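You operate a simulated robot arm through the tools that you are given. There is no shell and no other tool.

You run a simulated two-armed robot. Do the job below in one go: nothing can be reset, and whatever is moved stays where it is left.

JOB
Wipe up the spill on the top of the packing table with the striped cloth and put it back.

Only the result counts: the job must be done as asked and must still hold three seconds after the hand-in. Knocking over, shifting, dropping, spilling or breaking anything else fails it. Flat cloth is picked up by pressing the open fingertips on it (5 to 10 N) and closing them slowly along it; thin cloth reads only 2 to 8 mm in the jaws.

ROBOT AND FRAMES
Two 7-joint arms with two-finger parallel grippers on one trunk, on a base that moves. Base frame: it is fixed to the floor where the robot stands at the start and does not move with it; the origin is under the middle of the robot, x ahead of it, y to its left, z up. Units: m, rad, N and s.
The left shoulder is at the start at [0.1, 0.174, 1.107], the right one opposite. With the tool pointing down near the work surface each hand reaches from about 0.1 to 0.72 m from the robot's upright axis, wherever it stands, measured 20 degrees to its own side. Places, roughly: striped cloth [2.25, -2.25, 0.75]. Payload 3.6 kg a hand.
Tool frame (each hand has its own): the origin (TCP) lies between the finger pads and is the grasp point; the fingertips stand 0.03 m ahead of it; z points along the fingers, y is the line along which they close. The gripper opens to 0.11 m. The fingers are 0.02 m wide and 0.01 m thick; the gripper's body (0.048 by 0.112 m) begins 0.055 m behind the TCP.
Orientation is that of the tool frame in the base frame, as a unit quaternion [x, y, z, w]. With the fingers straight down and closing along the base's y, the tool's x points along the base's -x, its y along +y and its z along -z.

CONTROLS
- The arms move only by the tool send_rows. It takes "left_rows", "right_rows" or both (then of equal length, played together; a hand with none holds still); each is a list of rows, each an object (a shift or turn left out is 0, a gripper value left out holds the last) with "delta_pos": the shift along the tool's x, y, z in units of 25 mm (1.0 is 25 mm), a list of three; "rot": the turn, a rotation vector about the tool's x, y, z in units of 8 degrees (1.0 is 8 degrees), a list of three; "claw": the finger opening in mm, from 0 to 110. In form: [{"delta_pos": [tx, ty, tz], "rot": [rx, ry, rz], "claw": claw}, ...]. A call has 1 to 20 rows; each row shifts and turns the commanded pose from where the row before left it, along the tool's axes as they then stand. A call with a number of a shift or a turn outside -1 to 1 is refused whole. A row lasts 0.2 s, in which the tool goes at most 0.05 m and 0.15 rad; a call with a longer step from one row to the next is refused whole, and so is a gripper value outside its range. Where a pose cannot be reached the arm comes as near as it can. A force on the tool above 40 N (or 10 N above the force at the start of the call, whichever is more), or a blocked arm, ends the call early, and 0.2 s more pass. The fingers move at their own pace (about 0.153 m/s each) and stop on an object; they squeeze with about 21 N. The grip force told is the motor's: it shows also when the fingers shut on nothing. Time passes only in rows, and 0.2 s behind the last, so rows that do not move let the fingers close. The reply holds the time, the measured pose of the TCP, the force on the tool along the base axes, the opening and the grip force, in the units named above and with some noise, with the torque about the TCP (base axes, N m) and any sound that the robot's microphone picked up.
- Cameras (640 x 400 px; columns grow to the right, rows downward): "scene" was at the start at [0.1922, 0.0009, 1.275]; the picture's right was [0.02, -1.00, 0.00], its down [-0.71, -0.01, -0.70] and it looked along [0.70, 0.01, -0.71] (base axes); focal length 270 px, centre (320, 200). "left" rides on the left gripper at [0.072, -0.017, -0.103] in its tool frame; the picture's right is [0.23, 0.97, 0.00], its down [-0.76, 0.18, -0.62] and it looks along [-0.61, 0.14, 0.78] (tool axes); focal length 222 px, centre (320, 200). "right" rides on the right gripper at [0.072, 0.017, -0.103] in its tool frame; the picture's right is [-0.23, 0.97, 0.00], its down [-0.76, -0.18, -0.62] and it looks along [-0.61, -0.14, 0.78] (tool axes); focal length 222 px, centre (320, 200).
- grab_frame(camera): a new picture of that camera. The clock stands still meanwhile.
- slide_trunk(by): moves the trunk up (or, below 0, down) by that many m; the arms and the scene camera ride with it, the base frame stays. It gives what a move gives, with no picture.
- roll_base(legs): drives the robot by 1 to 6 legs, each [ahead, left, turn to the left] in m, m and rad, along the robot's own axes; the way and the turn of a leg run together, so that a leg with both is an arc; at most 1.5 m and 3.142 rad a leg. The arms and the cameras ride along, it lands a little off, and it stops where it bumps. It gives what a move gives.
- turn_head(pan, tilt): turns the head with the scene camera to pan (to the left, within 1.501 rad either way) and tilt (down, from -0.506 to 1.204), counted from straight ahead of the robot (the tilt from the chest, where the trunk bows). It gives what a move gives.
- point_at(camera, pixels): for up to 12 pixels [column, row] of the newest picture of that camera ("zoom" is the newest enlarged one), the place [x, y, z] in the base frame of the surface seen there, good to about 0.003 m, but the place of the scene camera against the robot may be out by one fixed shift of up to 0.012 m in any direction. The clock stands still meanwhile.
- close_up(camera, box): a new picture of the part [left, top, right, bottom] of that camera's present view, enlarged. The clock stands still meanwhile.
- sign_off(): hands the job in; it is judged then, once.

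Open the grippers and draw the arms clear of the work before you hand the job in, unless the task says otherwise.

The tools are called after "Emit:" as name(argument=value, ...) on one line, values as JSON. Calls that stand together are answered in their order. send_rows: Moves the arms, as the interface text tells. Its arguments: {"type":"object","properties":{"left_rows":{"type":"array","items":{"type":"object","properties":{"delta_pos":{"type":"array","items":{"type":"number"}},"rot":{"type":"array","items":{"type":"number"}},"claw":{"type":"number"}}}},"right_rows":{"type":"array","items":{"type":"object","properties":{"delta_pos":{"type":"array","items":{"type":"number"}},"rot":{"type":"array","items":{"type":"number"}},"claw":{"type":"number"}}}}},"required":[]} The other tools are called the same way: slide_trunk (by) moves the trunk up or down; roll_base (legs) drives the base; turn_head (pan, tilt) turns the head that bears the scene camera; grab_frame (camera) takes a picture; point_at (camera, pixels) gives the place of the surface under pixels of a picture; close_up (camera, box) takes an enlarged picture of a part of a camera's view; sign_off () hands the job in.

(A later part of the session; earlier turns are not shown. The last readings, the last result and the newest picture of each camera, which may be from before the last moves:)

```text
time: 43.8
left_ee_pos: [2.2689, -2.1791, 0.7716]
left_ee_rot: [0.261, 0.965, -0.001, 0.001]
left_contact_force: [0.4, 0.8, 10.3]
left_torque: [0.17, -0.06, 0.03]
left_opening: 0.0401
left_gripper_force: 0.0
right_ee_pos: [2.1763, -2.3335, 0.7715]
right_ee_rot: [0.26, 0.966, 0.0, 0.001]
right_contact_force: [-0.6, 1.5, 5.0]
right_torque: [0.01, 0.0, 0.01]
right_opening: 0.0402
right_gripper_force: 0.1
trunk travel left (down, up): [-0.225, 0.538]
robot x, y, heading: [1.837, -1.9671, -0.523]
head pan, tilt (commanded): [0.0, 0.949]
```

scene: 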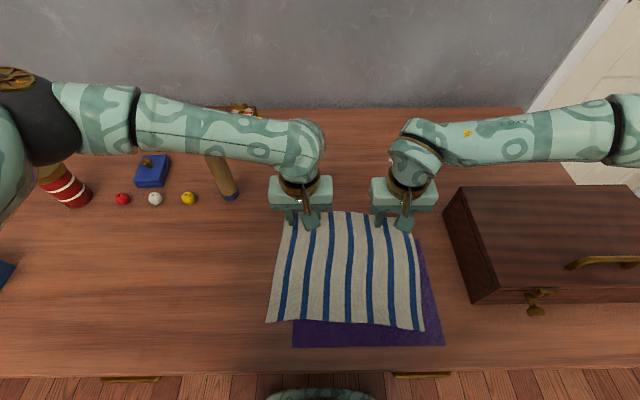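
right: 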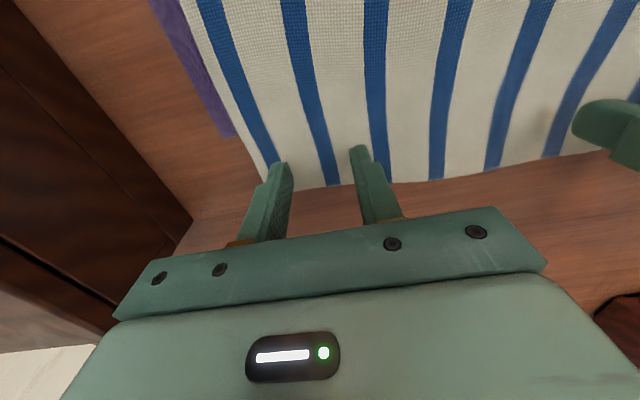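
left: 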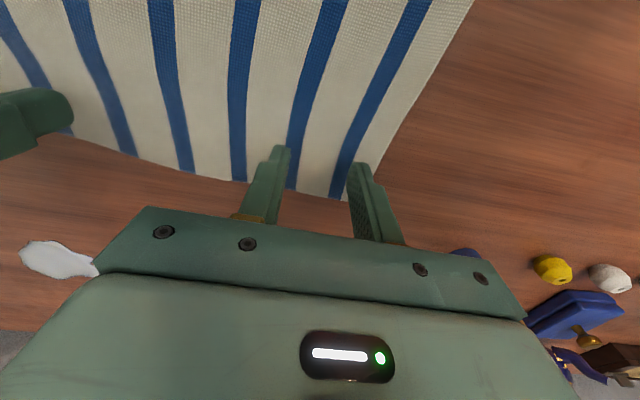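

Right now presses 5 N, left ~9 N. I close one hand at a time so the cloth between them can feed in: lift the left 4 mm off, add a hair of pressure on the right and close it slowly.

Emit:
send_rows(left_rows=[{"delta_pos": [0, 0, -0.2]}, {}, {}, {}, {}, {}, {}, {}, {}, {}, {}, {}, {}, {}, {}], right_rows=[{"delta_pos": [0, 0, 0.02]}, {"claw": 37}, {"claw": 34}, {"claw": 31}, {"claw": 28}, {"claw": 25}, {"claw": 22}, {"claw": 19}, {"claw": 16}, {"claw": 13}, {"claw": 10}, {"claw": 7}, {"claw": 4}, {"claw": 2}, {"claw": 0}])

Emit:
grab_frame(camera="right")

Emit:
grab_frame(camera="scene")

```text
time: 47.0
left_ee_pos: [2.2686, -2.1775, 0.7773]
left_ee_rot: [0.26, 0.966, -0.002, 0.0]
left_contact_force: [-0.4, -0.4, 0.1]
left_torque: [0.04, 0.02, 0.02]
left_opening: 0.0403
left_gripper_force: 0.0
right_ee_pos: [2.1758, -2.3334, 0.7714]
right_ee_rot: [0.261, 0.965, -0.001, 0.002]
right_contact_force: [0.9, 1.6, 26.2]
right_torque: [0.02, -0.03, -0.01]
right_opening: 0.0024
right_gripper_force: 21.2
trunk travel left (down, up): [-0.225, 0.538]
robot x, y, heading: [1.8388, -1.9661, -0.526]
head pan, tilt (commanded): [0.0, 0.949]
```

```text
taken
```

right: 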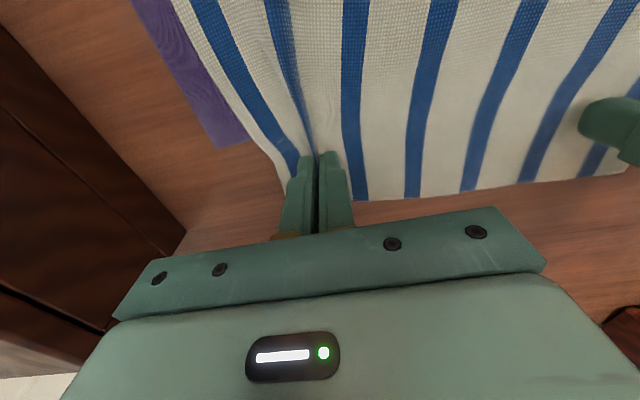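

```text
taken
```

scene: 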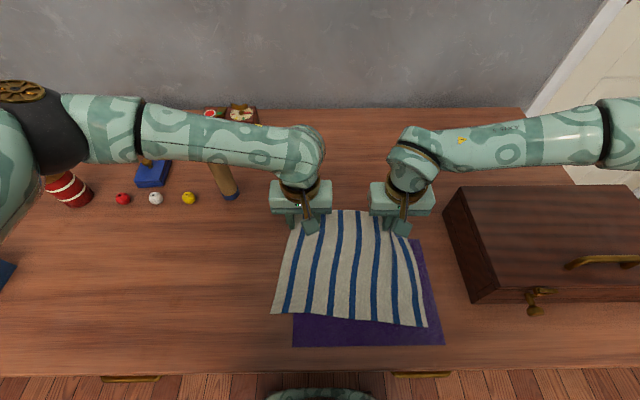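

Right jaws hold at 2.4 mm with 21 N – cloth pinched in a ridge. I ease the right up 2 mm and check the left view before pressing there.

Emit:
send_rows(right_rows=[{"delta_pos": [0, 0, -0.1]}, {"delta_pos": [0, 0, -0.06]}, {}])

Emit:
grab_frame(camera="left")

Emit:
close_up(camera="scene", box=[248, 170, 472, 360])

```text
time: 47.8
left_ee_pos: [2.2687, -2.1771, 0.7754]
left_ee_rot: [0.26, 0.966, 0.0, 0.001]
left_contact_force: [0.2, 0.0, -0.2]
left_torque: [-0.01, 0.03, -0.01]
left_opening: 0.0401
left_gripper_force: 0.1
right_ee_pos: [2.176, -2.3344, 0.7721]
right_ee_rot: [0.261, 0.965, -0.001, -0.001]
right_contact_force: [-0.4, -0.8, -0.4]
right_torque: [0.03, 0.0, -0.02]
right_opening: 0.002
right_gripper_force: 21.0
trunk travel left (down, up): [-0.225, 0.538]
robot x, y, heading: [1.8371, -1.966, -0.524]
head pan, tilt (commanded): [0.0, 0.949]
```

```text
taken
```

left: 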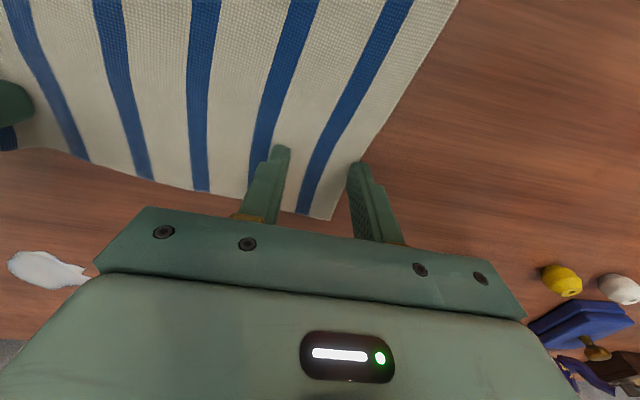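

```text
2.11 times, centred on (360, 265) of scene
```

zoom: 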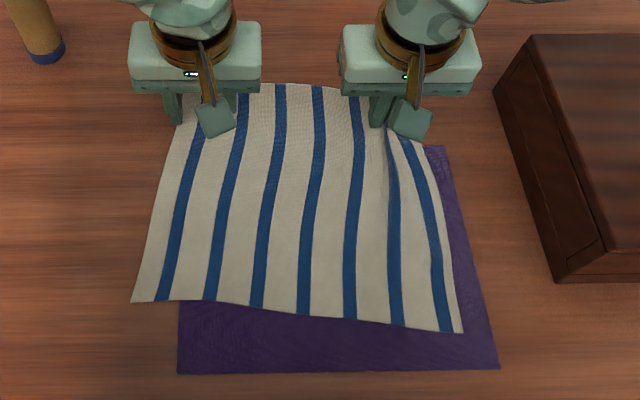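

The cloth slid a bit to the right, so its back-left corner (330,216 in the left view) is now between the left fingers. I measure the corner to reposition the left hand.

Emit:
point_at(camera="left", pixels=[[330, 214], [300, 205], [215, 190], [360, 160], [400, 95], [150, 175]])

Emit:
point_at(camera="zoom", pixels=[[133, 298], [460, 330], [180, 371], [497, 366], [442, 150], [430, 147], [300, 200]])

```text
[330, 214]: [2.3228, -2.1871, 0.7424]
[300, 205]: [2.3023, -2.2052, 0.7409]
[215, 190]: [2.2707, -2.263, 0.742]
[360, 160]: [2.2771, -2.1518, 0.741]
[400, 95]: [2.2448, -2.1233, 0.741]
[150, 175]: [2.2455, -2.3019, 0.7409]
```

```text
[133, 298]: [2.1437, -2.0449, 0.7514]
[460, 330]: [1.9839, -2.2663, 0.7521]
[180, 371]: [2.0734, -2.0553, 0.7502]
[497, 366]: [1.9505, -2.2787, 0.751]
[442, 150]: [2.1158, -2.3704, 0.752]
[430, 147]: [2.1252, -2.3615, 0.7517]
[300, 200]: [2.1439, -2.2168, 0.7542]
```

Purple has not moved; the striped corner is now at lateral 0.733. I shift the left hand 22 mm right at 34 mm opening, and raise the right pinch ~8 mm so it floats.

Emit:
send_rows(left_rows=[{"delta_pos": [0, 0, -0.12], "claw": 34}, {"delta_pos": [-0.12, -0.45, 0]}, {"delta_pos": [-0.12, -0.43, 0]}, {"delta_pos": [0, 0, 0.12]}, {"delta_pos": [0, 0, 0.08]}, {}], right_rows=[{"delta_pos": [0, 0, -0.1]}, {"delta_pos": [0, 0, -0.1]}, {"delta_pos": [0, 0, -0.1]}, {}, {}, {}])

Emit:
grab_frame(camera="left")

```text
time: 49.2
left_ee_pos: [2.2627, -2.201, 0.774]
left_ee_rot: [0.26, 0.966, 0.0, 0.0]
left_contact_force: [-0.7, 0.0, 0.3]
left_torque: [0.0, 0.01, 0.01]
left_opening: 0.0341
left_gripper_force: 0.0
right_ee_pos: [2.1783, -2.3345, 0.7818]
right_ee_rot: [0.26, 0.966, 0.0, 0.0]
right_contact_force: [0.0, 0.1, -0.1]
right_torque: [0.03, 0.0, 0.01]
right_opening: 0.0025
right_gripper_force: 21.1
trunk travel left (down, up): [-0.225, 0.538]
robot x, y, heading: [1.8377, -1.9665, -0.525]
head pan, tilt (commanded): [0.0, 0.949]
```

```text
taken
```

left: 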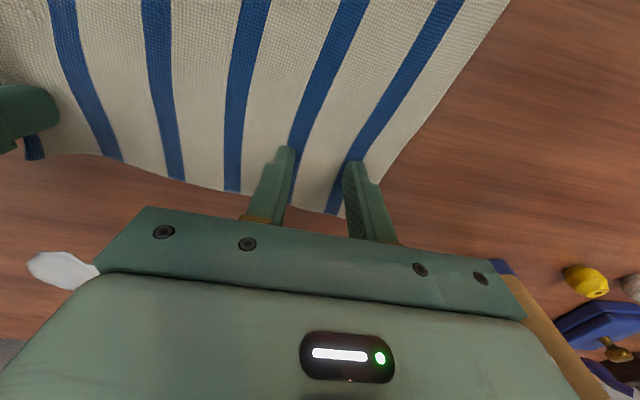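

The left fingers are now over the cloth's back-left area. I press down in small steps.

Emit:
send_rows(left_rows=[{"delta_pos": [0, 0, 0.04]}, {"delta_pos": [0, 0, 0.04]}, {"delta_pos": [0, 0, 0.04]}, {}])

```text
time: 50.2
left_ee_pos: [2.2638, -2.201, 0.7719]
left_ee_rot: [0.26, 0.966, 0.0, 0.0]
left_contact_force: [-0.6, -0.2, 2.3]
left_torque: [0.0, 0.0, -0.03]
left_opening: 0.0337
left_gripper_force: 0.0
right_ee_pos: [2.1774, -2.3335, 0.7826]
right_ee_rot: [0.26, 0.965, 0.0, 0.0]
right_contact_force: [0.2, 0.3, 0.2]
right_torque: [0.02, 0.01, 0.02]
right_opening: 0.0022
right_gripper_force: 21.2
trunk travel left (down, up): [-0.225, 0.538]
robot x, y, heading: [1.8374, -1.9644, -0.523]
head pan, tilt (commanded): [0.0, 0.949]
```

Left contact 2.3 N; I press about 1 mm more to reach ~6 N, then close slowly while the right hand yields 10 mm to the left.

Emit:
send_rows(left_rows=[{"delta_pos": [0, 0, 0.04]}, {"delta_pos": [0, 0, 0.02]}, {"claw": 31}, {"claw": 28}, {"claw": 25}, {"claw": 22}, {"claw": 19}, {"claw": 16}, {"claw": 13}, {"claw": 10}, {"claw": 7}, {"claw": 4}, {"claw": 2}, {"claw": 0}, {}], right_rows=[{}, {}, {"delta_pos": [0, 0.04, 0]}, {"delta_pos": [0, 0.04, 0]}, {"delta_pos": [0, 0.04, 0]}, {"delta_pos": [0, 0.04, 0]}, {"delta_pos": [0, 0.04, 0]}, {"delta_pos": [0, 0.04, 0]}, {"delta_pos": [0, 0.04, 0]}, {"delta_pos": [0, 0.04, 0]}, {"delta_pos": [0, 0.04, 0]}, {"delta_pos": [0, 0.04, 0]}, {}, {}, {}])

Emit:
grab_frame(camera="left")

Emit:
close_up(camera="scene", box=[248, 170, 472, 360])

```text
time: 53.4
left_ee_pos: [2.2624, -2.2005, 0.772]
left_ee_rot: [0.261, 0.965, -0.001, 0.002]
left_contact_force: [-0.9, -2.2, 36.8]
left_torque: [-0.05, 0.06, -0.03]
left_opening: 0.0022
left_gripper_force: 20.9
right_ee_pos: [2.1798, -2.3251, 0.7821]
right_ee_rot: [0.261, 0.965, -0.001, 0.002]
right_contact_force: [1.6, 2.4, 0.0]
right_torque: [0.06, -0.06, -0.05]
right_opening: 0.0024
right_gripper_force: 20.8
trunk travel left (down, up): [-0.225, 0.538]
robot x, y, heading: [1.8371, -1.9595, -0.53]
head pan, tilt (commanded): [0.0, 0.949]
```

```text
taken
```

left: 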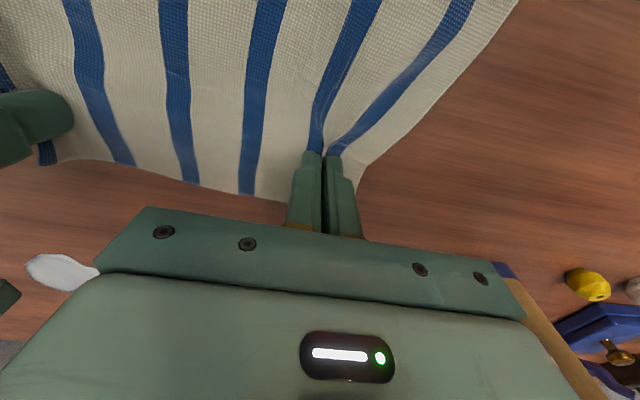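

```text
2.11 times, centred on (360, 265) of scene
```

zoom: 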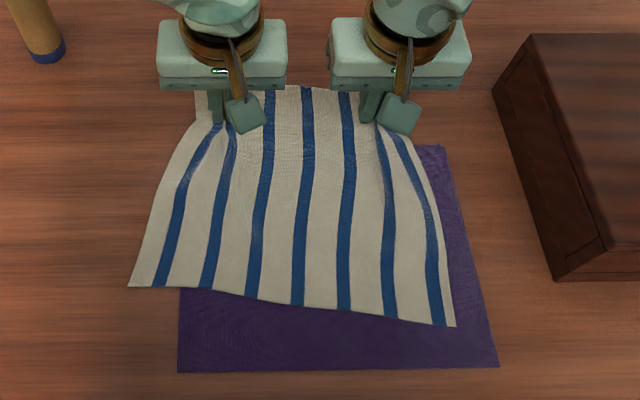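

Both hands hold the cloth (2.2 and 2.4 mm at 21 N). I peel it up along a 45° path – up and towards me – so it does not drag on the purple cloth.

Emit:
send_rows(left_rows=[{"delta_pos": [0.1, 0, -0.3]}, {"delta_pos": [0.3, 0, -0.4]}, {"delta_pos": [0.5, 0, -0.5]}, {"delta_pos": [0.6, 0, -0.6]}, {"delta_pos": [0.6, 0, -0.6]}, {"delta_pos": [0.6, 0, -0.6]}, {"delta_pos": [0.6, 0, -0.6]}, {"delta_pos": [0.6, 0, -0.6]}, {}], right_rows=[{"delta_pos": [0.1, 0, -0.1]}, {"delta_pos": [0.3, 0, -0.3]}, {"delta_pos": [0.5, 0, -0.5]}, {"delta_pos": [0.6, 0, -0.6]}, {"delta_pos": [0.6, 0, -0.6]}, {"delta_pos": [0.6, 0, -0.6]}, {"delta_pos": [0.6, 0, -0.6]}, {"delta_pos": [0.6, 0, -0.6]}, {}])

Emit:
grab_frame(camera="scene")

```text
time: 55.4
left_ee_pos: [2.1782, -2.152, 0.8743]
left_ee_rot: [0.259, 0.966, 0.0, 0.001]
left_contact_force: [-0.4, -1.0, -0.4]
left_torque: [-0.02, 0.01, -0.02]
left_opening: 0.0022
left_gripper_force: 20.7
right_ee_pos: [2.0986, -2.276, 0.8784]
right_ee_rot: [0.26, 0.966, 0.001, 0.001]
right_contact_force: [0.8, 0.5, 0.6]
right_torque: [0.02, 0.0, 0.01]
right_opening: 0.0022
right_gripper_force: 21.2
trunk travel left (down, up): [-0.225, 0.538]
robot x, y, heading: [1.8359, -1.9645, -0.525]
head pan, tilt (commanded): [0.0, 0.949]
```

```text
taken
```

scene: 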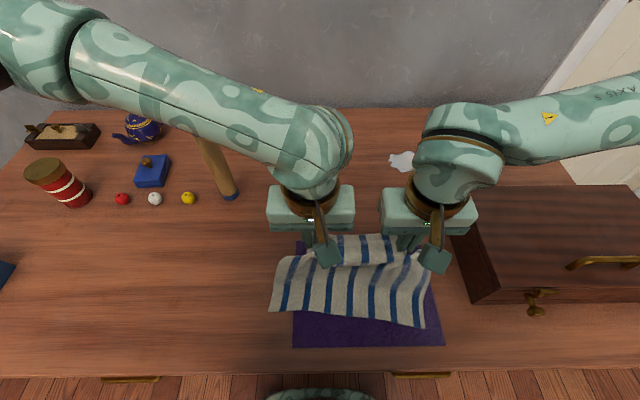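

Cloth peels nicely in both hands; purple stays. I continue the 45° lift and then go straight up.

Emit:
send_rows(left_rows=[{"delta_pos": [0.6, 0, -0.6]}, {"delta_pos": [0.6, 0, -0.6]}, {"delta_pos": [0.6, 0, -0.6]}, {"delta_pos": [0.6, 0, -0.6]}, {"delta_pos": [0.6, 0, -0.6]}, {"delta_pos": [0.2, 0, -0.6]}, {"delta_pos": [0, 0, -0.8]}, {"delta_pos": [0, 0, -0.8]}, {"delta_pos": [0, 0, -0.8]}, {}], right_rows=[{"delta_pos": [0.6, 0, -0.6]}, {"delta_pos": [0.6, 0, -0.6]}, {"delta_pos": [0.6, 0, -0.6]}, {"delta_pos": [0.6, 0, -0.6]}, {"delta_pos": [0.6, 0, -0.6]}, {"delta_pos": [0.2, 0, -0.6]}, {"delta_pos": [0, 0, -0.8]}, {"delta_pos": [0, 0, -0.8]}, {"delta_pos": [0, 0, -0.8]}, {}])

Emit:
grab_frame(camera="scene")

Emit:
grab_frame(camera="right")

```text
time: 57.6
left_ee_pos: [2.1095, -2.1107, 1.0254]
left_ee_rot: [0.261, 0.965, 0.0, 0.0]
left_contact_force: [0.4, -0.7, -0.2]
left_torque: [-0.01, -0.02, -0.02]
left_opening: 0.0025
left_gripper_force: 21.3
right_ee_pos: [2.0374, -2.2381, 1.0308]
right_ee_rot: [0.26, 0.966, 0.0, -0.001]
right_contact_force: [-0.3, -1.1, -0.1]
right_torque: [0.01, 0.02, 0.02]
right_opening: 0.0024
right_gripper_force: 20.8
right hand out of reach, approached as far as the arm can: row 5
trunk travel left (down, up): [-0.225, 0.538]
robot x, y, heading: [1.8407, -1.9661, -0.529]
head pan, tilt (commanded): [0.0, 0.949]
```

```text
taken
```

scene: 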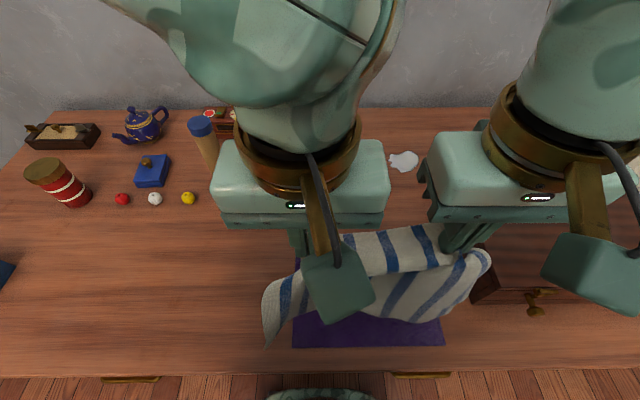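

```text
taken
```

right: 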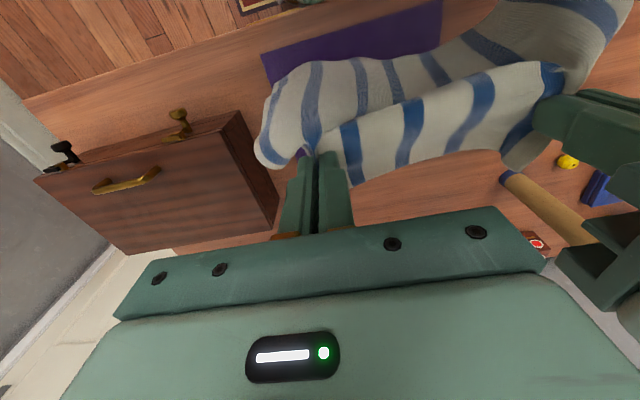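

The cloth is up in both hands (TCP z≈1.03), purple is undisturbed. To have the spill well in both hands' reach I want to shift the base ~0.1 right and 3 cm ahead; first I check the chest's clearance to the table edge and the room on the right.

Emit:
point_at(camera="scene", pixels=[[320, 395], [290, 396], [350, 396], [405, 162], [320, 372], [395, 160], [415, 160], [404, 153]])

Emit:
turn_head(pan=-1.1, tilt=0.7)

Emit:
grab_frame(camera="scene")

```text
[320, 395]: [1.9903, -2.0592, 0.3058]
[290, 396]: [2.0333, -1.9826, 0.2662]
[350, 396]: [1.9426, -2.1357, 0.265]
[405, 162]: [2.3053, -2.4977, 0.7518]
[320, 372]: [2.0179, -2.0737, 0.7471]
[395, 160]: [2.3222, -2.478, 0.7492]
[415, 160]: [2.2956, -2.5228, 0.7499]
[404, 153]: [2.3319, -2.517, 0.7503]
```

```text
time: 58.9
left_ee_pos: [2.1097, -2.1094, 1.0255]
left_ee_rot: [0.26, 0.966, -0.001, 0.0]
left_contact_force: [0.1, 1.3, -0.3]
left_torque: [-0.01, 0.02, 0.0]
left_opening: 0.0023
left_gripper_force: 20.7
right_ee_pos: [2.0373, -2.2379, 1.0304]
right_ee_rot: [0.26, 0.966, 0.0, 0.0]
right_contact_force: [-1.0, -0.5, 0.4]
right_torque: [-0.03, -0.01, -0.03]
right_opening: 0.0026
right_gripper_force: 20.9
trunk travel left (down, up): [-0.225, 0.538]
robot x, y, heading: [1.8422, -1.9634, -0.525]
head pan, tilt (commanded): [-1.1, 0.7]
```

```text
taken
```

scene: 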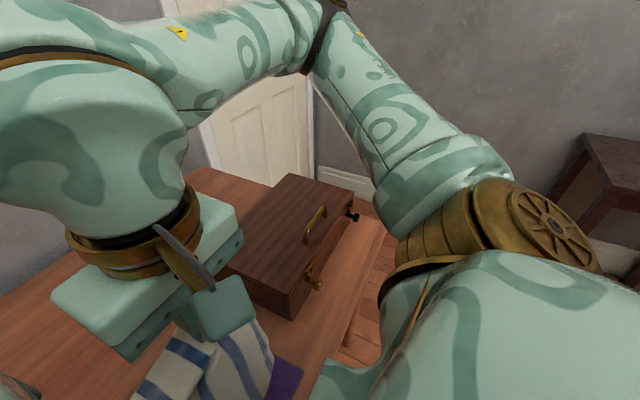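

Room on the right is ample and the base front still clears the shelf. I first shift both hands 7 cm left (so the cloth stays away from the box), then move the base 0.1 m right and 0.03 m ahead.

Emit:
send_rows(left_rows=[{"delta_pos": [0, 0.7, -0.4]}, {"delta_pos": [0, 0.7, -0.4]}, {"delta_pos": [0, 0.7, 0]}, {"delta_pos": [0, 0.7, 0]}, {}], right_rows=[{"delta_pos": [0, 0.7, -0.4]}, {"delta_pos": [0, 0.7, -0.4]}, {"delta_pos": [0, 0.7, 0]}, {"delta_pos": [0, 0.7, 0]}, {}])

Emit:
roll_base(legs=[[0.0, -0.1, 0]])

Emit:
roll_base(legs=[[0.028, 0, 0]])

Emit:
turn_head(pan=0.0, tilt=0.9)

Emit:
grab_frame(camera="scene")

```text
time: 60.1
left_ee_pos: [2.1449, -2.0503, 1.0452]
left_ee_rot: [0.26, 0.965, -0.001, -0.001]
left_contact_force: [0.1, 0.2, 0.1]
left_torque: [0.01, 0.0, -0.04]
left_opening: 0.0021
left_gripper_force: 20.3
right_ee_pos: [2.0708, -2.1771, 1.0512]
right_ee_rot: [0.261, 0.965, 0.0, 0.0]
right_contact_force: [0.7, 0.3, -0.1]
right_torque: [0.01, 0.03, -0.02]
right_opening: 0.0022
right_gripper_force: 21.0
trunk travel left (down, up): [-0.225, 0.538]
robot x, y, heading: [1.8357, -1.9637, -0.524]
head pan, tilt (commanded): [-1.1, 0.7]
```

```text
time: 61.3
left_ee_pos: [2.0933, -2.1381, 1.0443]
left_ee_rot: [0.261, 0.965, -0.001, -0.001]
left_contact_force: [-0.6, -1.1, -0.3]
left_torque: [0.01, -0.03, 0.0]
left_opening: 0.0024
left_gripper_force: 21.4
right_ee_pos: [2.021, -2.2644, 1.0504]
right_ee_rot: [0.26, 0.966, 0.001, 0.0]
right_contact_force: [0.5, 0.7, -0.7]
right_torque: [0.03, -0.01, 0.01]
right_opening: 0.0022
right_gripper_force: 21.5
trunk travel left (down, up): [-0.225, 0.538]
robot x, y, heading: [1.7877, -2.0522, -0.53]
head pan, tilt (commanded): [-1.1, 0.7]
```

```text
time: 62.1
left_ee_pos: [2.1206, -2.154, 1.0424]
left_ee_rot: [0.261, 0.965, 0.001, -0.001]
left_contact_force: [0.9, -0.4, 0.2]
left_torque: [0.07, 0.02, 0.05]
left_opening: 0.0023
left_gripper_force: 20.9
right_ee_pos: [2.0483, -2.2789, 1.0502]
right_ee_rot: [0.261, 0.965, 0.001, -0.001]
right_contact_force: [0.4, -0.6, -0.4]
right_torque: [0.02, 0.04, -0.01]
right_opening: 0.0023
right_gripper_force: 21.1
trunk travel left (down, up): [-0.225, 0.538]
robot x, y, heading: [1.8136, -2.0693, -0.529]
head pan, tilt (commanded): [-1.1, 0.7]
```

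```text
time: 63.4
left_ee_pos: [2.1194, -2.1515, 1.0441]
left_ee_rot: [0.261, 0.965, 0.001, 0.0]
left_contact_force: [0.4, -0.7, -0.7]
left_torque: [0.03, -0.03, 0.01]
left_opening: 0.0023
left_gripper_force: 21.2
right_ee_pos: [2.0471, -2.2768, 1.0501]
right_ee_rot: [0.26, 0.966, 0.0, 0.0]
right_contact_force: [-1.1, -0.1, 0.0]
right_torque: [0.03, 0.0, 0.01]
right_opening: 0.0021
right_gripper_force: 20.6
trunk travel left (down, up): [-0.225, 0.538]
robot x, y, heading: [1.8129, -2.0692, -0.529]
head pan, tilt (commanded): [0.0, 0.901]
```

```text
taken
```

scene: 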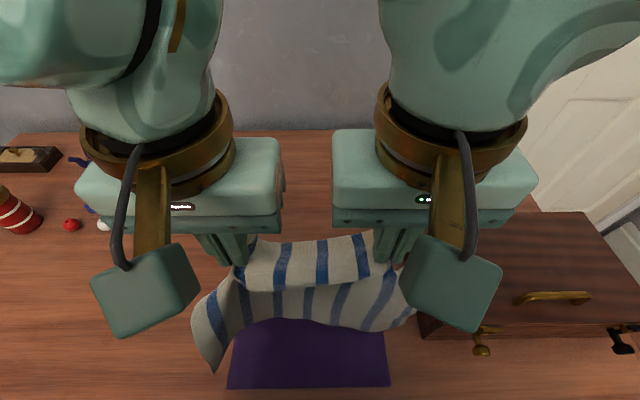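

Robot is at depth 2.605, lateral 0.886. I move both hands forward 0.27 m at z≈1.05, then 5 cm right, bringing the right pinch over the front of the puddle.

Emit:
send_rows(left_rows=[{"delta_pos": [-0.6, 0, 0]}, {"delta_pos": [-1, 0, 0]}, {"delta_pos": [-1, 0, 0]}, {"delta_pos": [-1, 0, 0]}, {"delta_pos": [-1, 0, 0]}, {"delta_pos": [-1, 0, 0]}, {"delta_pos": [-1, 0, 0]}, {"delta_pos": [-1, 0, 0]}, {"delta_pos": [-1, 0, 0]}, {"delta_pos": [-1, 0, 0]}, {"delta_pos": [-1, 0, 0]}, {"delta_pos": [0, -1, 0]}, {"delta_pos": [0, -1, 0]}, {}], right_rows=[{"delta_pos": [-0.6, 0, 0]}, {"delta_pos": [-1, 0, 0]}, {"delta_pos": [-1, 0, 0]}, {"delta_pos": [-1, 0, 0]}, {"delta_pos": [-1, 0, 0]}, {"delta_pos": [-1, 0, 0]}, {"delta_pos": [-1, 0, 0]}, {"delta_pos": [-1, 0, 0]}, {"delta_pos": [-1, 0, 0]}, {"delta_pos": [-1, 0, 0]}, {"delta_pos": [-1, 0, 0]}, {"delta_pos": [0, -1, 0]}, {"delta_pos": [0, -1, 0]}, {}])

Emit:
grab_frame(camera="scene")

Emit:
grab_frame(camera="right")

Emit:
grab_frame(camera="left")

```text
time: 66.4
left_ee_pos: [2.3222, -2.3278, 1.0448]
left_ee_rot: [0.26, 0.966, 0.0, 0.0]
left_contact_force: [0.6, -0.1, 0.0]
left_torque: [-0.03, 0.0, 0.02]
left_opening: 0.0024
left_gripper_force: 21.2
right_ee_pos: [2.2499, -2.4529, 1.0489]
right_ee_rot: [0.261, 0.965, 0.001, 0.0]
right_contact_force: [-0.4, 1.0, 0.6]
right_torque: [0.0, 0.04, -0.01]
right_opening: 0.0021
right_gripper_force: 21.1
trunk travel left (down, up): [-0.225, 0.538]
robot x, y, heading: [1.8117, -2.0663, -0.528]
head pan, tilt (commanded): [0.0, 0.901]
```

```text
taken
```

scene: 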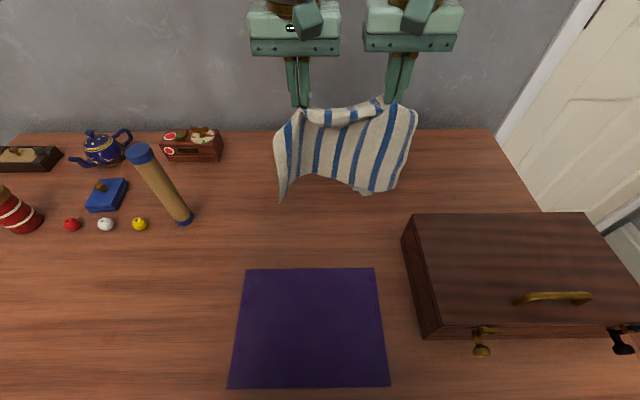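

```text
taken
```

right: 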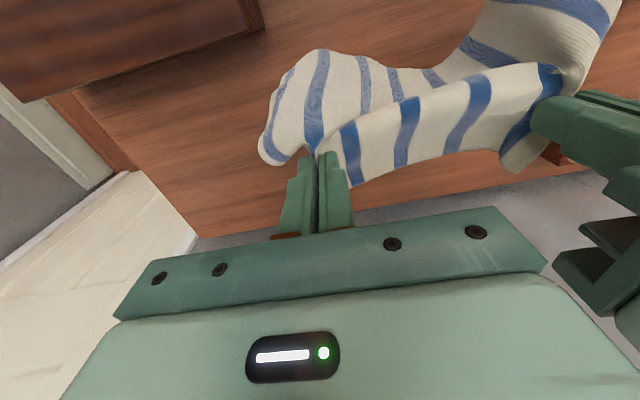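

```text
taken
```

left: 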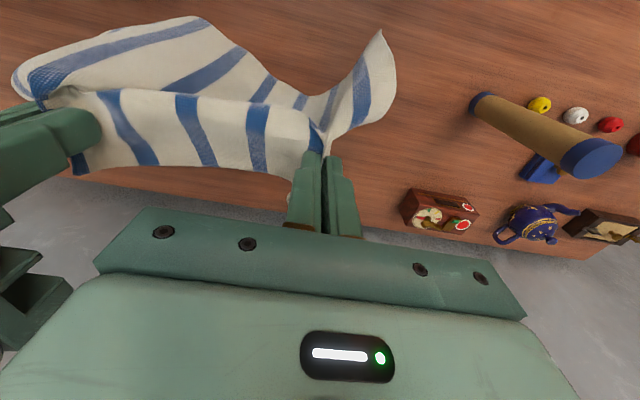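

The cloth hangs well between both hands, and the purple square is untouched at (248..388, 268..388). I lower with a slight pull-back then forward, so the hanging part trails towards me, stopping at TCP z≈0.85 to check.

Emit:
send_rows(left_rows=[{"delta_pos": [0.4, 0, 0.8]}, {"delta_pos": [0.4, 0, 0.8]}, {"delta_pos": [0.4, 0, 0.8]}, {"delta_pos": [0.4, 0, 0.8]}, {"delta_pos": [0.4, 0, 0.8]}, {"delta_pos": [-0.8, 0, 0.8]}, {"delta_pos": [-0.8, 0, 0.8]}, {"delta_pos": [-0.8, 0, 0.8]}, {"delta_pos": [-0.8, 0, 0.8]}, {"delta_pos": [-0.8, 0, 0.8]}, {}], right_rows=[{"delta_pos": [0.4, 0, 0.8]}, {"delta_pos": [0.4, 0, 0.8]}, {"delta_pos": [0.4, 0, 0.8]}, {"delta_pos": [0.4, 0, 0.8]}, {"delta_pos": [0.4, 0, 0.8]}, {"delta_pos": [-0.8, 0, 0.8]}, {"delta_pos": [-0.8, 0, 0.8]}, {"delta_pos": [-0.8, 0, 0.8]}, {"delta_pos": [-0.8, 0, 0.8]}, {"delta_pos": [-0.8, 0, 0.8]}, {}])

Emit:
grab_frame(camera="scene")

Emit:
grab_frame(camera="right")

```text
time: 68.8
left_ee_pos: [2.3659, -2.3528, 0.8446]
left_ee_rot: [0.261, 0.965, -0.001, 0.0]
left_contact_force: [0.4, 0.1, 0.2]
left_torque: [0.01, 0.01, 0.01]
left_opening: 0.0022
left_gripper_force: 21.5
right_ee_pos: [2.2944, -2.4797, 0.8509]
right_ee_rot: [0.26, 0.966, 0.0, 0.001]
right_contact_force: [1.1, 1.2, 0.2]
right_torque: [-0.03, 0.03, 0.04]
right_opening: 0.0023
right_gripper_force: 21.3
trunk travel left (down, up): [-0.225, 0.538]
robot x, y, heading: [1.8103, -2.0677, -0.526]
head pan, tilt (commanded): [0.0, 0.901]
```

```text
taken
```

scene: 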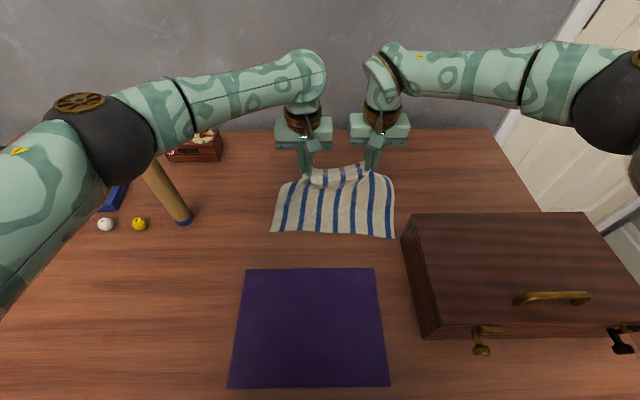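

```text
taken
```

right: 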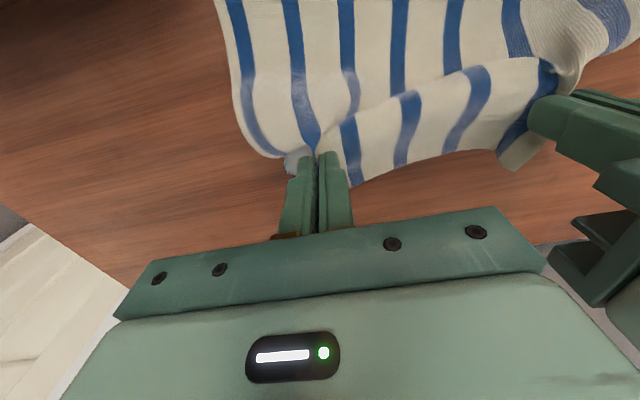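

The cloth trails neatly towards me on the table. The left elbow hangs near the tube (150,165) and small items, so I check the arm's heights there.

Emit:
point_at(camera="scene", pixels=[[165, 145], [150, 175], [130, 185], [90, 215], [40, 270], [200, 125], [160, 175], [120, 140], [20, 200], [60, 160]])

```text
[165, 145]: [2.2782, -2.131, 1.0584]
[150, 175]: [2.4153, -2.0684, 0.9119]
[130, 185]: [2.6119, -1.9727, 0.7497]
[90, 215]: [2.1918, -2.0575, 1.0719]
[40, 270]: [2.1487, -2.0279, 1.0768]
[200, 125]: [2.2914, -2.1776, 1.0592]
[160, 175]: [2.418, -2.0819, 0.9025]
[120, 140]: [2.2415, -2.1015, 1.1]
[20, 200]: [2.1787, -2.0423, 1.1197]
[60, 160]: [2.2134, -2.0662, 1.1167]
```

The elbow is at z≥1.06 and well in front of the tube, so it is clear. I lower both hands the rest of the way (forward 25 mm, down 62 mm), the right pinch going onto the puddle.

Emit:
send_rows(left_rows=[{"delta_pos": [-0.33, 0, 0.75]}, {"delta_pos": [-0.33, 0, 0.75]}, {"delta_pos": [-0.33, 0, 0.75]}, {}], right_rows=[{"delta_pos": [-0.33, 0, 0.83]}, {"delta_pos": [-0.33, 0, 0.83]}, {"delta_pos": [-0.33, 0, 0.83]}, {"delta_pos": [0, 0, 0.2]}])

Emit:
grab_frame(camera="scene")

Emit:
grab_frame(camera="right")

```text
time: 69.8
left_ee_pos: [2.3874, -2.3674, 0.7861]
left_ee_rot: [0.26, 0.966, 0.001, 0.0]
left_contact_force: [-0.3, -0.1, 0.3]
left_torque: [-0.01, 0.01, 0.0]
left_opening: 0.0021
left_gripper_force: 20.6
right_ee_pos: [2.3172, -2.4935, 0.7843]
right_ee_rot: [0.261, 0.965, -0.001, 0.001]
right_contact_force: [-0.3, 0.7, 0.0]
right_torque: [-0.01, 0.0, 0.02]
right_opening: 0.0024
right_gripper_force: 21.3
trunk travel left (down, up): [-0.225, 0.538]
robot x, y, heading: [1.8114, -2.0681, -0.527]
head pan, tilt (commanded): [0.0, 0.901]
```

```text
taken
```

scene: 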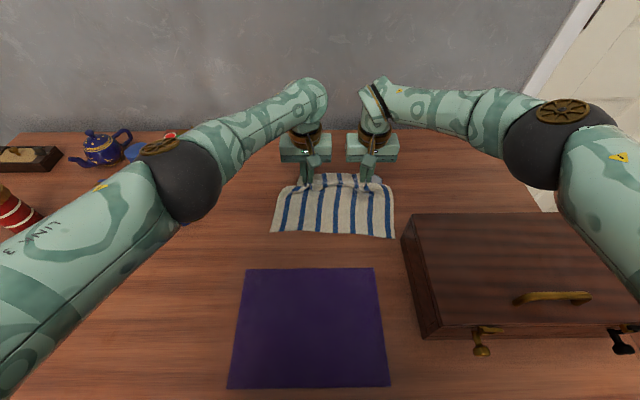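

```text
taken
```

right: 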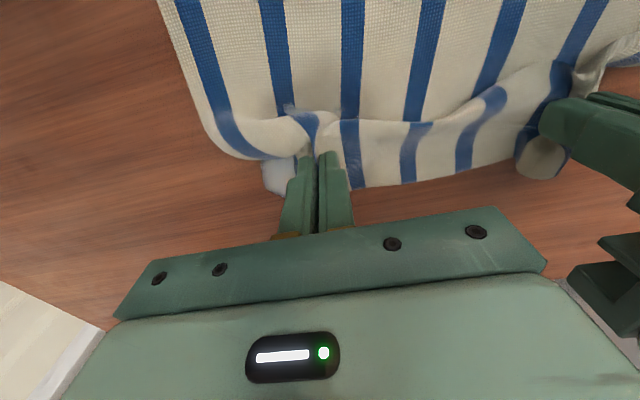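

The cloth now covers most of the puddle. The left elbow hides the tube, so I check its clearance before going on.

Emit:
point_at(camera="scene", pixels=[[190, 215], [150, 250], [205, 205], [185, 180], [180, 225], [136, 150], [230, 170], [170, 225], [100, 290], [150, 155]])

Emit:
point_at(camera="right", pixels=[[275, 178], [268, 165], [285, 190], [240, 150], [350, 180]])

```text
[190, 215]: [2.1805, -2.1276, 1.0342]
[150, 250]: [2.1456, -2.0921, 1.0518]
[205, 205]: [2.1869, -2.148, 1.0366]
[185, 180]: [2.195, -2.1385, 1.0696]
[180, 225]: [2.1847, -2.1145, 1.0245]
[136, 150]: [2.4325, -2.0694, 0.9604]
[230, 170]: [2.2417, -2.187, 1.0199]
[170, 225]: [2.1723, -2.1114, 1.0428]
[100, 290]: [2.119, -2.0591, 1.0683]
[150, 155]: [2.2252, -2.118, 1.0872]
```

```text
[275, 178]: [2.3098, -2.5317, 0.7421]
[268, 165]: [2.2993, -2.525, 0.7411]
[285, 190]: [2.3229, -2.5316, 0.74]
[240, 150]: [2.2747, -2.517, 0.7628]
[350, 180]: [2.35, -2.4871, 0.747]
```

Elbow is 0.2 m in front of the tube – safe. Visible puddle remains at (275,178) right of the fingers (lateral ~1.04). I press the right pinch down onto the spill in small steps.

Emit:
send_rows(right_rows=[{"delta_pos": [0, 0, 0.16]}, {"delta_pos": [0, 0, 0.12]}, {"delta_pos": [0, 0, 0.08]}, {}], left_rows=[{"delta_pos": [0, 0, 0.16]}, {"delta_pos": [0, 0, 0.08]}, {}, {}])

```text
time: 70.8
left_ee_pos: [2.3876, -2.3664, 0.7815]
left_ee_rot: [0.26, 0.966, 0.0, 0.0]
left_contact_force: [0.0, 0.5, -0.2]
left_torque: [-0.02, 0.02, 0.01]
left_opening: 0.002
left_gripper_force: 21.2
right_ee_pos: [2.3151, -2.4915, 0.7736]
right_ee_rot: [0.261, 0.965, -0.001, 0.0]
right_contact_force: [0.5, -0.8, -0.1]
right_torque: [0.01, -0.01, 0.02]
right_opening: 0.0024
right_gripper_force: 21.4
trunk travel left (down, up): [-0.225, 0.538]
robot x, y, heading: [1.8092, -2.0653, -0.525]
head pan, tilt (commanded): [0.0, 0.901]
```

Still no contact force at 0.7736; I lower 3 mm more in 1 mm steps.

Emit:
send_rows(right_rows=[{"delta_pos": [0, 0, 0.06]}, {"delta_pos": [0, 0, 0.06]}, {}])

```text
time: 71.6
left_ee_pos: [2.3871, -2.3665, 0.782]
left_ee_rot: [0.26, 0.965, 0.0, 0.0]
left_contact_force: [-0.1, -0.2, -0.5]
left_torque: [0.0, 0.02, -0.03]
left_opening: 0.002
left_gripper_force: 20.6
right_ee_pos: [2.316, -2.4909, 0.7718]
right_ee_rot: [0.261, 0.965, -0.001, 0.001]
right_contact_force: [-0.2, 0.8, 5.4]
right_torque: [-0.02, 0.01, -0.02]
right_opening: 0.0023
right_gripper_force: 20.9
trunk travel left (down, up): [-0.225, 0.538]
robot x, y, heading: [1.8109, -2.0671, -0.528]
head pan, tilt (commanded): [0.0, 0.901]
```

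Right pinch presses at 5.4 N on the puddle centre. I start wiping: strokes along the table's length, both hands moving together.

Emit:
send_rows(left_rows=[{"delta_pos": [0, -0.5, 0]}, {"delta_pos": [0, -0.5, 0]}, {"delta_pos": [0, -0.5, 0]}, {"delta_pos": [0, -0.5, 0]}, {"delta_pos": [-0.5, 0, 0]}, {"delta_pos": [0, 0.5, 0]}, {"delta_pos": [0, 0.5, 0]}, {"delta_pos": [0, 0.5, 0]}, {"delta_pos": [0, 0.5, 0]}, {"delta_pos": [0, 0.5, 0]}, {"delta_pos": [0, 0.5, 0]}, {"delta_pos": [0, 0.5, 0]}, {}], right_rows=[{"delta_pos": [0, -0.5, 0]}, {"delta_pos": [0, -0.5, 0]}, {"delta_pos": [0, -0.5, 0]}, {"delta_pos": [0, -0.5, 0]}, {"delta_pos": [-0.5, 0, 0]}, {"delta_pos": [0, 0.5, 0]}, {"delta_pos": [0, 0.5, 0]}, {"delta_pos": [0, 0.5, 0]}, {"delta_pos": [0, 0.5, 0]}, {"delta_pos": [0, 0.5, 0]}, {"delta_pos": [0, 0.5, 0]}, {"delta_pos": [0, 0.5, 0]}, {}])

Emit:
grab_frame(camera="right")

Emit:
grab_frame(camera="scene")

```text
time: 74.4
left_ee_pos: [2.4074, -2.3119, 0.7868]
left_ee_rot: [0.26, 0.966, -0.001, -0.001]
left_contact_force: [-9.5, -21.0, -1.9]
left_torque: [-0.64, 0.31, 0.15]
left_opening: 0.0052
left_gripper_force: 20.9
left hand out of reach, approached as far as the arm can: row 1, 2, 3, 4, 5
right_ee_pos: [2.3406, -2.4623, 0.7715]
right_ee_rot: [0.26, 0.966, 0.001, 0.002]
right_contact_force: [9.4, 20.4, 2.7]
right_torque: [0.63, -0.3, -0.12]
right_opening: 0.0023
right_gripper_force: 21.1
right hand out of reach, approached as far as the arm can: row 5
trunk travel left (down, up): [-0.225, 0.538]
robot x, y, heading: [1.8127, -2.0672, -0.524]
head pan, tilt (commanded): [0.0, 0.901]
```

```text
taken
```

right: 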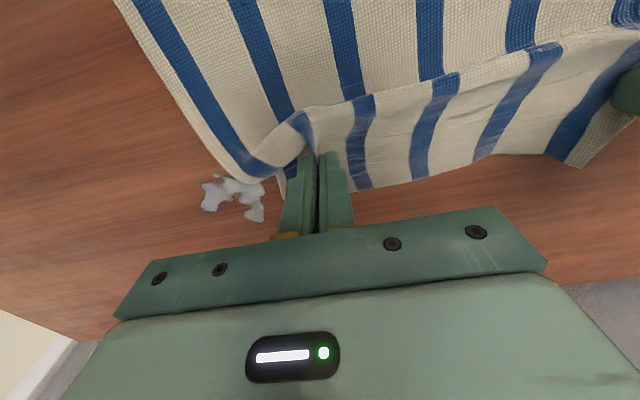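

```text
taken
```

scene: 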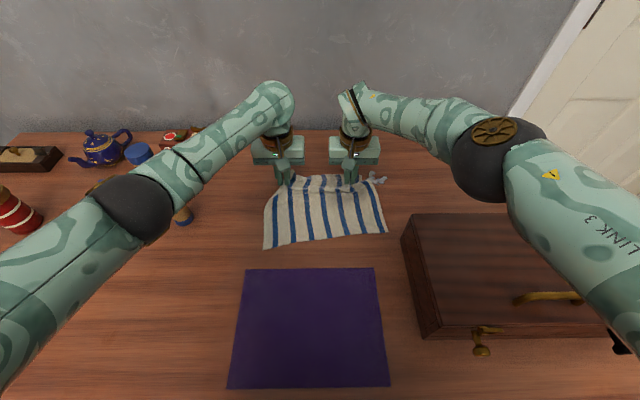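

Wiping works – the puddle shrank – but the left hand hit its reach and the hands pull on each other (21 N). I relieve that by moving the left hand back and to the right, and measure what remains at (200–265,175–220).

Emit:
send_rows(left_rows=[{"delta_pos": [0.5, -0.5, -0.1]}, {"delta_pos": [0.5, -0.5, -0.1]}, {"delta_pos": [0.44, -0.34, 0]}, {}])

Emit:
grab_frame(camera="right")

Emit:
point_at(camera="right", pixels=[[205, 200], [213, 180], [235, 185], [260, 190], [260, 215], [243, 200], [225, 195], [290, 200]])

```text
time: 75.4
left_ee_pos: [2.3597, -2.3221, 0.7905]
left_ee_rot: [0.26, 0.966, 0.001, 0.0]
left_contact_force: [0.4, -0.7, 0.1]
left_torque: [0.05, 0.0, 0.01]
left_opening: 0.0024
left_gripper_force: 20.9
right_ee_pos: [2.3394, -2.4644, 0.7719]
right_ee_rot: [0.261, 0.965, -0.002, 0.002]
right_contact_force: [0.6, 0.6, -0.4]
right_torque: [0.02, 0.02, 0.0]
right_opening: 0.0025
right_gripper_force: 21.3
trunk travel left (down, up): [-0.225, 0.538]
robot x, y, heading: [1.8154, -2.0685, -0.529]
head pan, tilt (commanded): [0.0, 0.901]
```

```text
taken
```

right: 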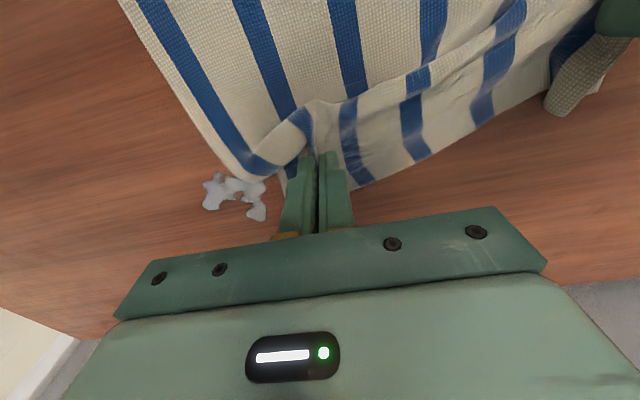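

```text
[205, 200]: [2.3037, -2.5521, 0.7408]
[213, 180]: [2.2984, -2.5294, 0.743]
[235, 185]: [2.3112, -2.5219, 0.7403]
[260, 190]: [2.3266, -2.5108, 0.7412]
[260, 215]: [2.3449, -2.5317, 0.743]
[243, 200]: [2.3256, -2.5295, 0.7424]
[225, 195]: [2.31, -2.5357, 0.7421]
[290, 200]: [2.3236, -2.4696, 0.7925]
```

Remaining pieces lie at lateral 1.01–1.06, depth 3.255–3.297, just past reach with the tool straight down. I tilt the right hand 20° so the fingers point forward, gaining reach, then check.

Emit:
send_rows(right_rows=[{"delta_pos": [0, 0, -0.08], "rot": [0, -0.83, 0]}, {"rot": [0, -0.83, 0]}, {"rot": [0, -0.84, 0]}, {}])

Emit:
grab_frame(camera="right")

```text
time: 76.4
left_ee_pos: [2.3604, -2.3219, 0.7919]
left_ee_rot: [0.261, 0.965, -0.001, 0.0]
left_contact_force: [0.0, -1.4, 0.1]
left_torque: [-0.04, -0.01, 0.0]
left_opening: 0.0021
left_gripper_force: 20.8
right_ee_pos: [2.3397, -2.4631, 0.7731]
right_ee_rot: [0.257, 0.95, -0.046, 0.168]
right_contact_force: [-1.4, 1.9, 2.8]
right_torque: [0.1, 0.03, 0.04]
right_opening: 0.0021
right_gripper_force: 21.1
trunk travel left (down, up): [-0.225, 0.538]
robot x, y, heading: [1.8129, -2.0689, -0.528]
head pan, tilt (commanded): [0.0, 0.901]
```

```text
taken
```

right: 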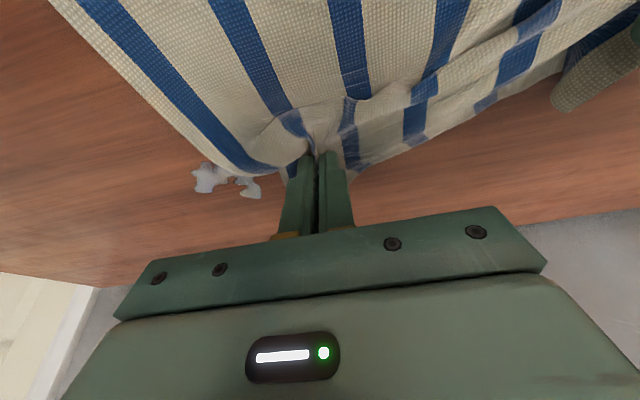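

Tilt done with 2.8 N contact. I press 1 mm more and sweep right 10 cm across the leftover pieces, the left hand following slightly behind.

Emit:
send_rows(left_rows=[{"delta_pos": [0.4, 0, 0]}, {"delta_pos": [0, -0.5, 0]}, {"delta_pos": [0, -0.5, 0]}, {"delta_pos": [0, -0.5, 0]}, {"delta_pos": [0, -0.5, 0]}, {"delta_pos": [0, -0.5, 0]}, {"delta_pos": [0, -0.5, 0]}, {"delta_pos": [0, -0.5, 0]}, {}, {}], right_rows=[{"delta_pos": [0.014, 0, 0.038]}, {"delta_pos": [-0.1, -0.5, 0.036]}, {"delta_pos": [-0.1, -0.5, 0.036]}, {"delta_pos": [0, -0.5, 0]}, {"delta_pos": [0, -0.5, 0]}, {"delta_pos": [0, -0.5, 0]}, {"delta_pos": [0, -0.5, 0]}, {"delta_pos": [0, -0.5, 0]}, {"delta_pos": [0, -0.3, 0]}, {}])

Emit:
grab_frame(camera="right")

```text
time: 78.6
left_ee_pos: [2.3065, -2.3911, 0.7919]
left_ee_rot: [0.261, 0.965, -0.003, 0.001]
left_contact_force: [1.5, -21.2, -3.9]
left_torque: [-0.63, -0.08, 0.21]
left_opening: 0.0035
left_gripper_force: 21.0
right_ee_pos: [2.2967, -2.5452, 0.773]
right_ee_rot: [0.256, 0.951, -0.043, 0.168]
right_contact_force: [1.1, 24.2, 13.2]
right_torque: [0.76, -0.04, 0.22]
right_opening: 0.0022
right_gripper_force: 21.4
trunk travel left (down, up): [-0.225, 0.538]
robot x, y, heading: [1.816, -2.0639, -0.528]
head pan, tilt (commanded): [0.0, 0.901]
```

```text
taken
```

right: 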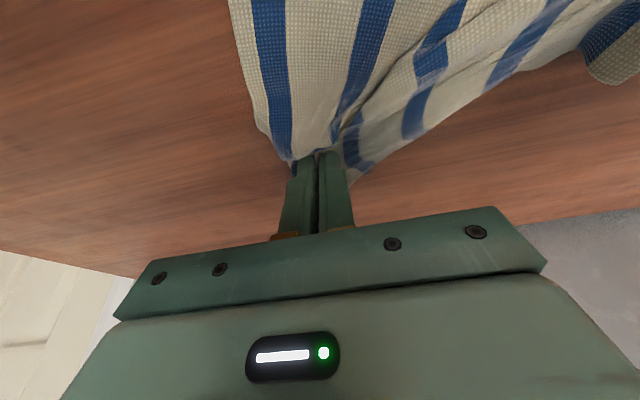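

No puddle piece is visible right of the fingers any more, but the cloth is taut between the hands. I bring the left hand 12 mm closer, then sweep back left along a line 2 cm deeper.

Emit:
send_rows(left_rows=[{"delta_pos": [0, -0.5, 0]}, {"delta_pos": [0, 0, 0]}, {"delta_pos": [0, 0.2, 0]}, {"delta_pos": [0, 0.5, 0]}, {"delta_pos": [0, 0.5, 0]}, {"delta_pos": [0, 0.5, 0]}, {"delta_pos": [0, 0.5, 0]}, {"delta_pos": [0, 0.5, 0]}, {"delta_pos": [0, 0.5, 0]}, {"delta_pos": [0, 0.4, 0]}, {}], right_rows=[{}, {"delta_pos": [-0.47, 0, 0.171]}, {"delta_pos": [-0.28, 0.3, 0.103]}, {"delta_pos": [0, 0.5, 0]}, {"delta_pos": [0, 0.5, 0]}, {"delta_pos": [0, 0.5, 0]}, {"delta_pos": [0, 0.5, 0]}, {"delta_pos": [0, 0.5, 0]}, {"delta_pos": [0, 0.5, 0]}, {"delta_pos": [0, 0.5, 0]}, {}])

Emit:
grab_frame(camera="right")

Emit:
grab_frame(camera="scene")

```text
time: 81.0
left_ee_pos: [2.3468, -2.3241, 0.7912]
left_ee_rot: [0.26, 0.966, 0.001, 0.0]
left_contact_force: [0.9, -6.1, -1.1]
left_torque: [-0.24, -0.03, 0.02]
left_opening: 0.0026
left_gripper_force: 21.4
right_ee_pos: [2.3615, -2.4761, 0.7722]
right_ee_rot: [0.258, 0.95, -0.047, 0.168]
right_contact_force: [-2.3, 7.2, 5.3]
right_torque: [0.18, 0.07, 0.14]
right_opening: 0.0025
right_gripper_force: 21.0
trunk travel left (down, up): [-0.225, 0.538]
robot x, y, heading: [1.8103, -2.0661, -0.525]
head pan, tilt (commanded): [0.0, 0.901]
```

```text
taken
```

right: 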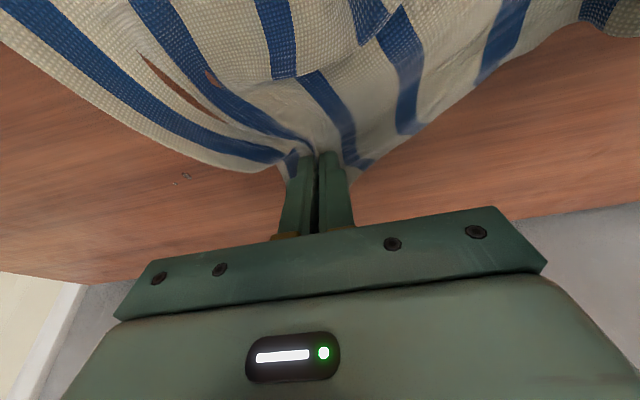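

```text
taken
```

scene: 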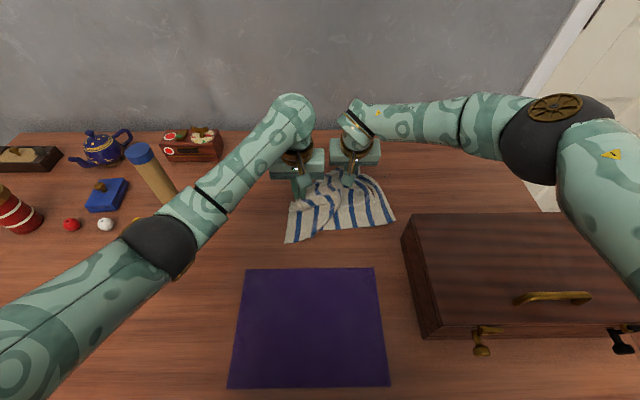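

Only a tiny speck remains visible at (186,177). I measure it, and zoom in on the wiped area.

Emit:
point_at(camera="right", pixels=[[186, 177], [175, 184], [180, 85], [215, 80]])

Emit:
close_up(camera="right", box=[100, 20, 356, 180])

```text
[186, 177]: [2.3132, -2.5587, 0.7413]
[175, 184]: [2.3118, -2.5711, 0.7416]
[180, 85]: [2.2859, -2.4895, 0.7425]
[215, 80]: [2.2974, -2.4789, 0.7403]
```

```text
2.50 times, centred on (228, 100) of right
```

zoom: 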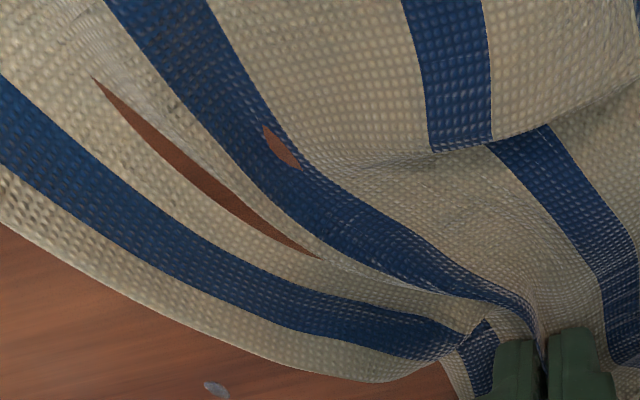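

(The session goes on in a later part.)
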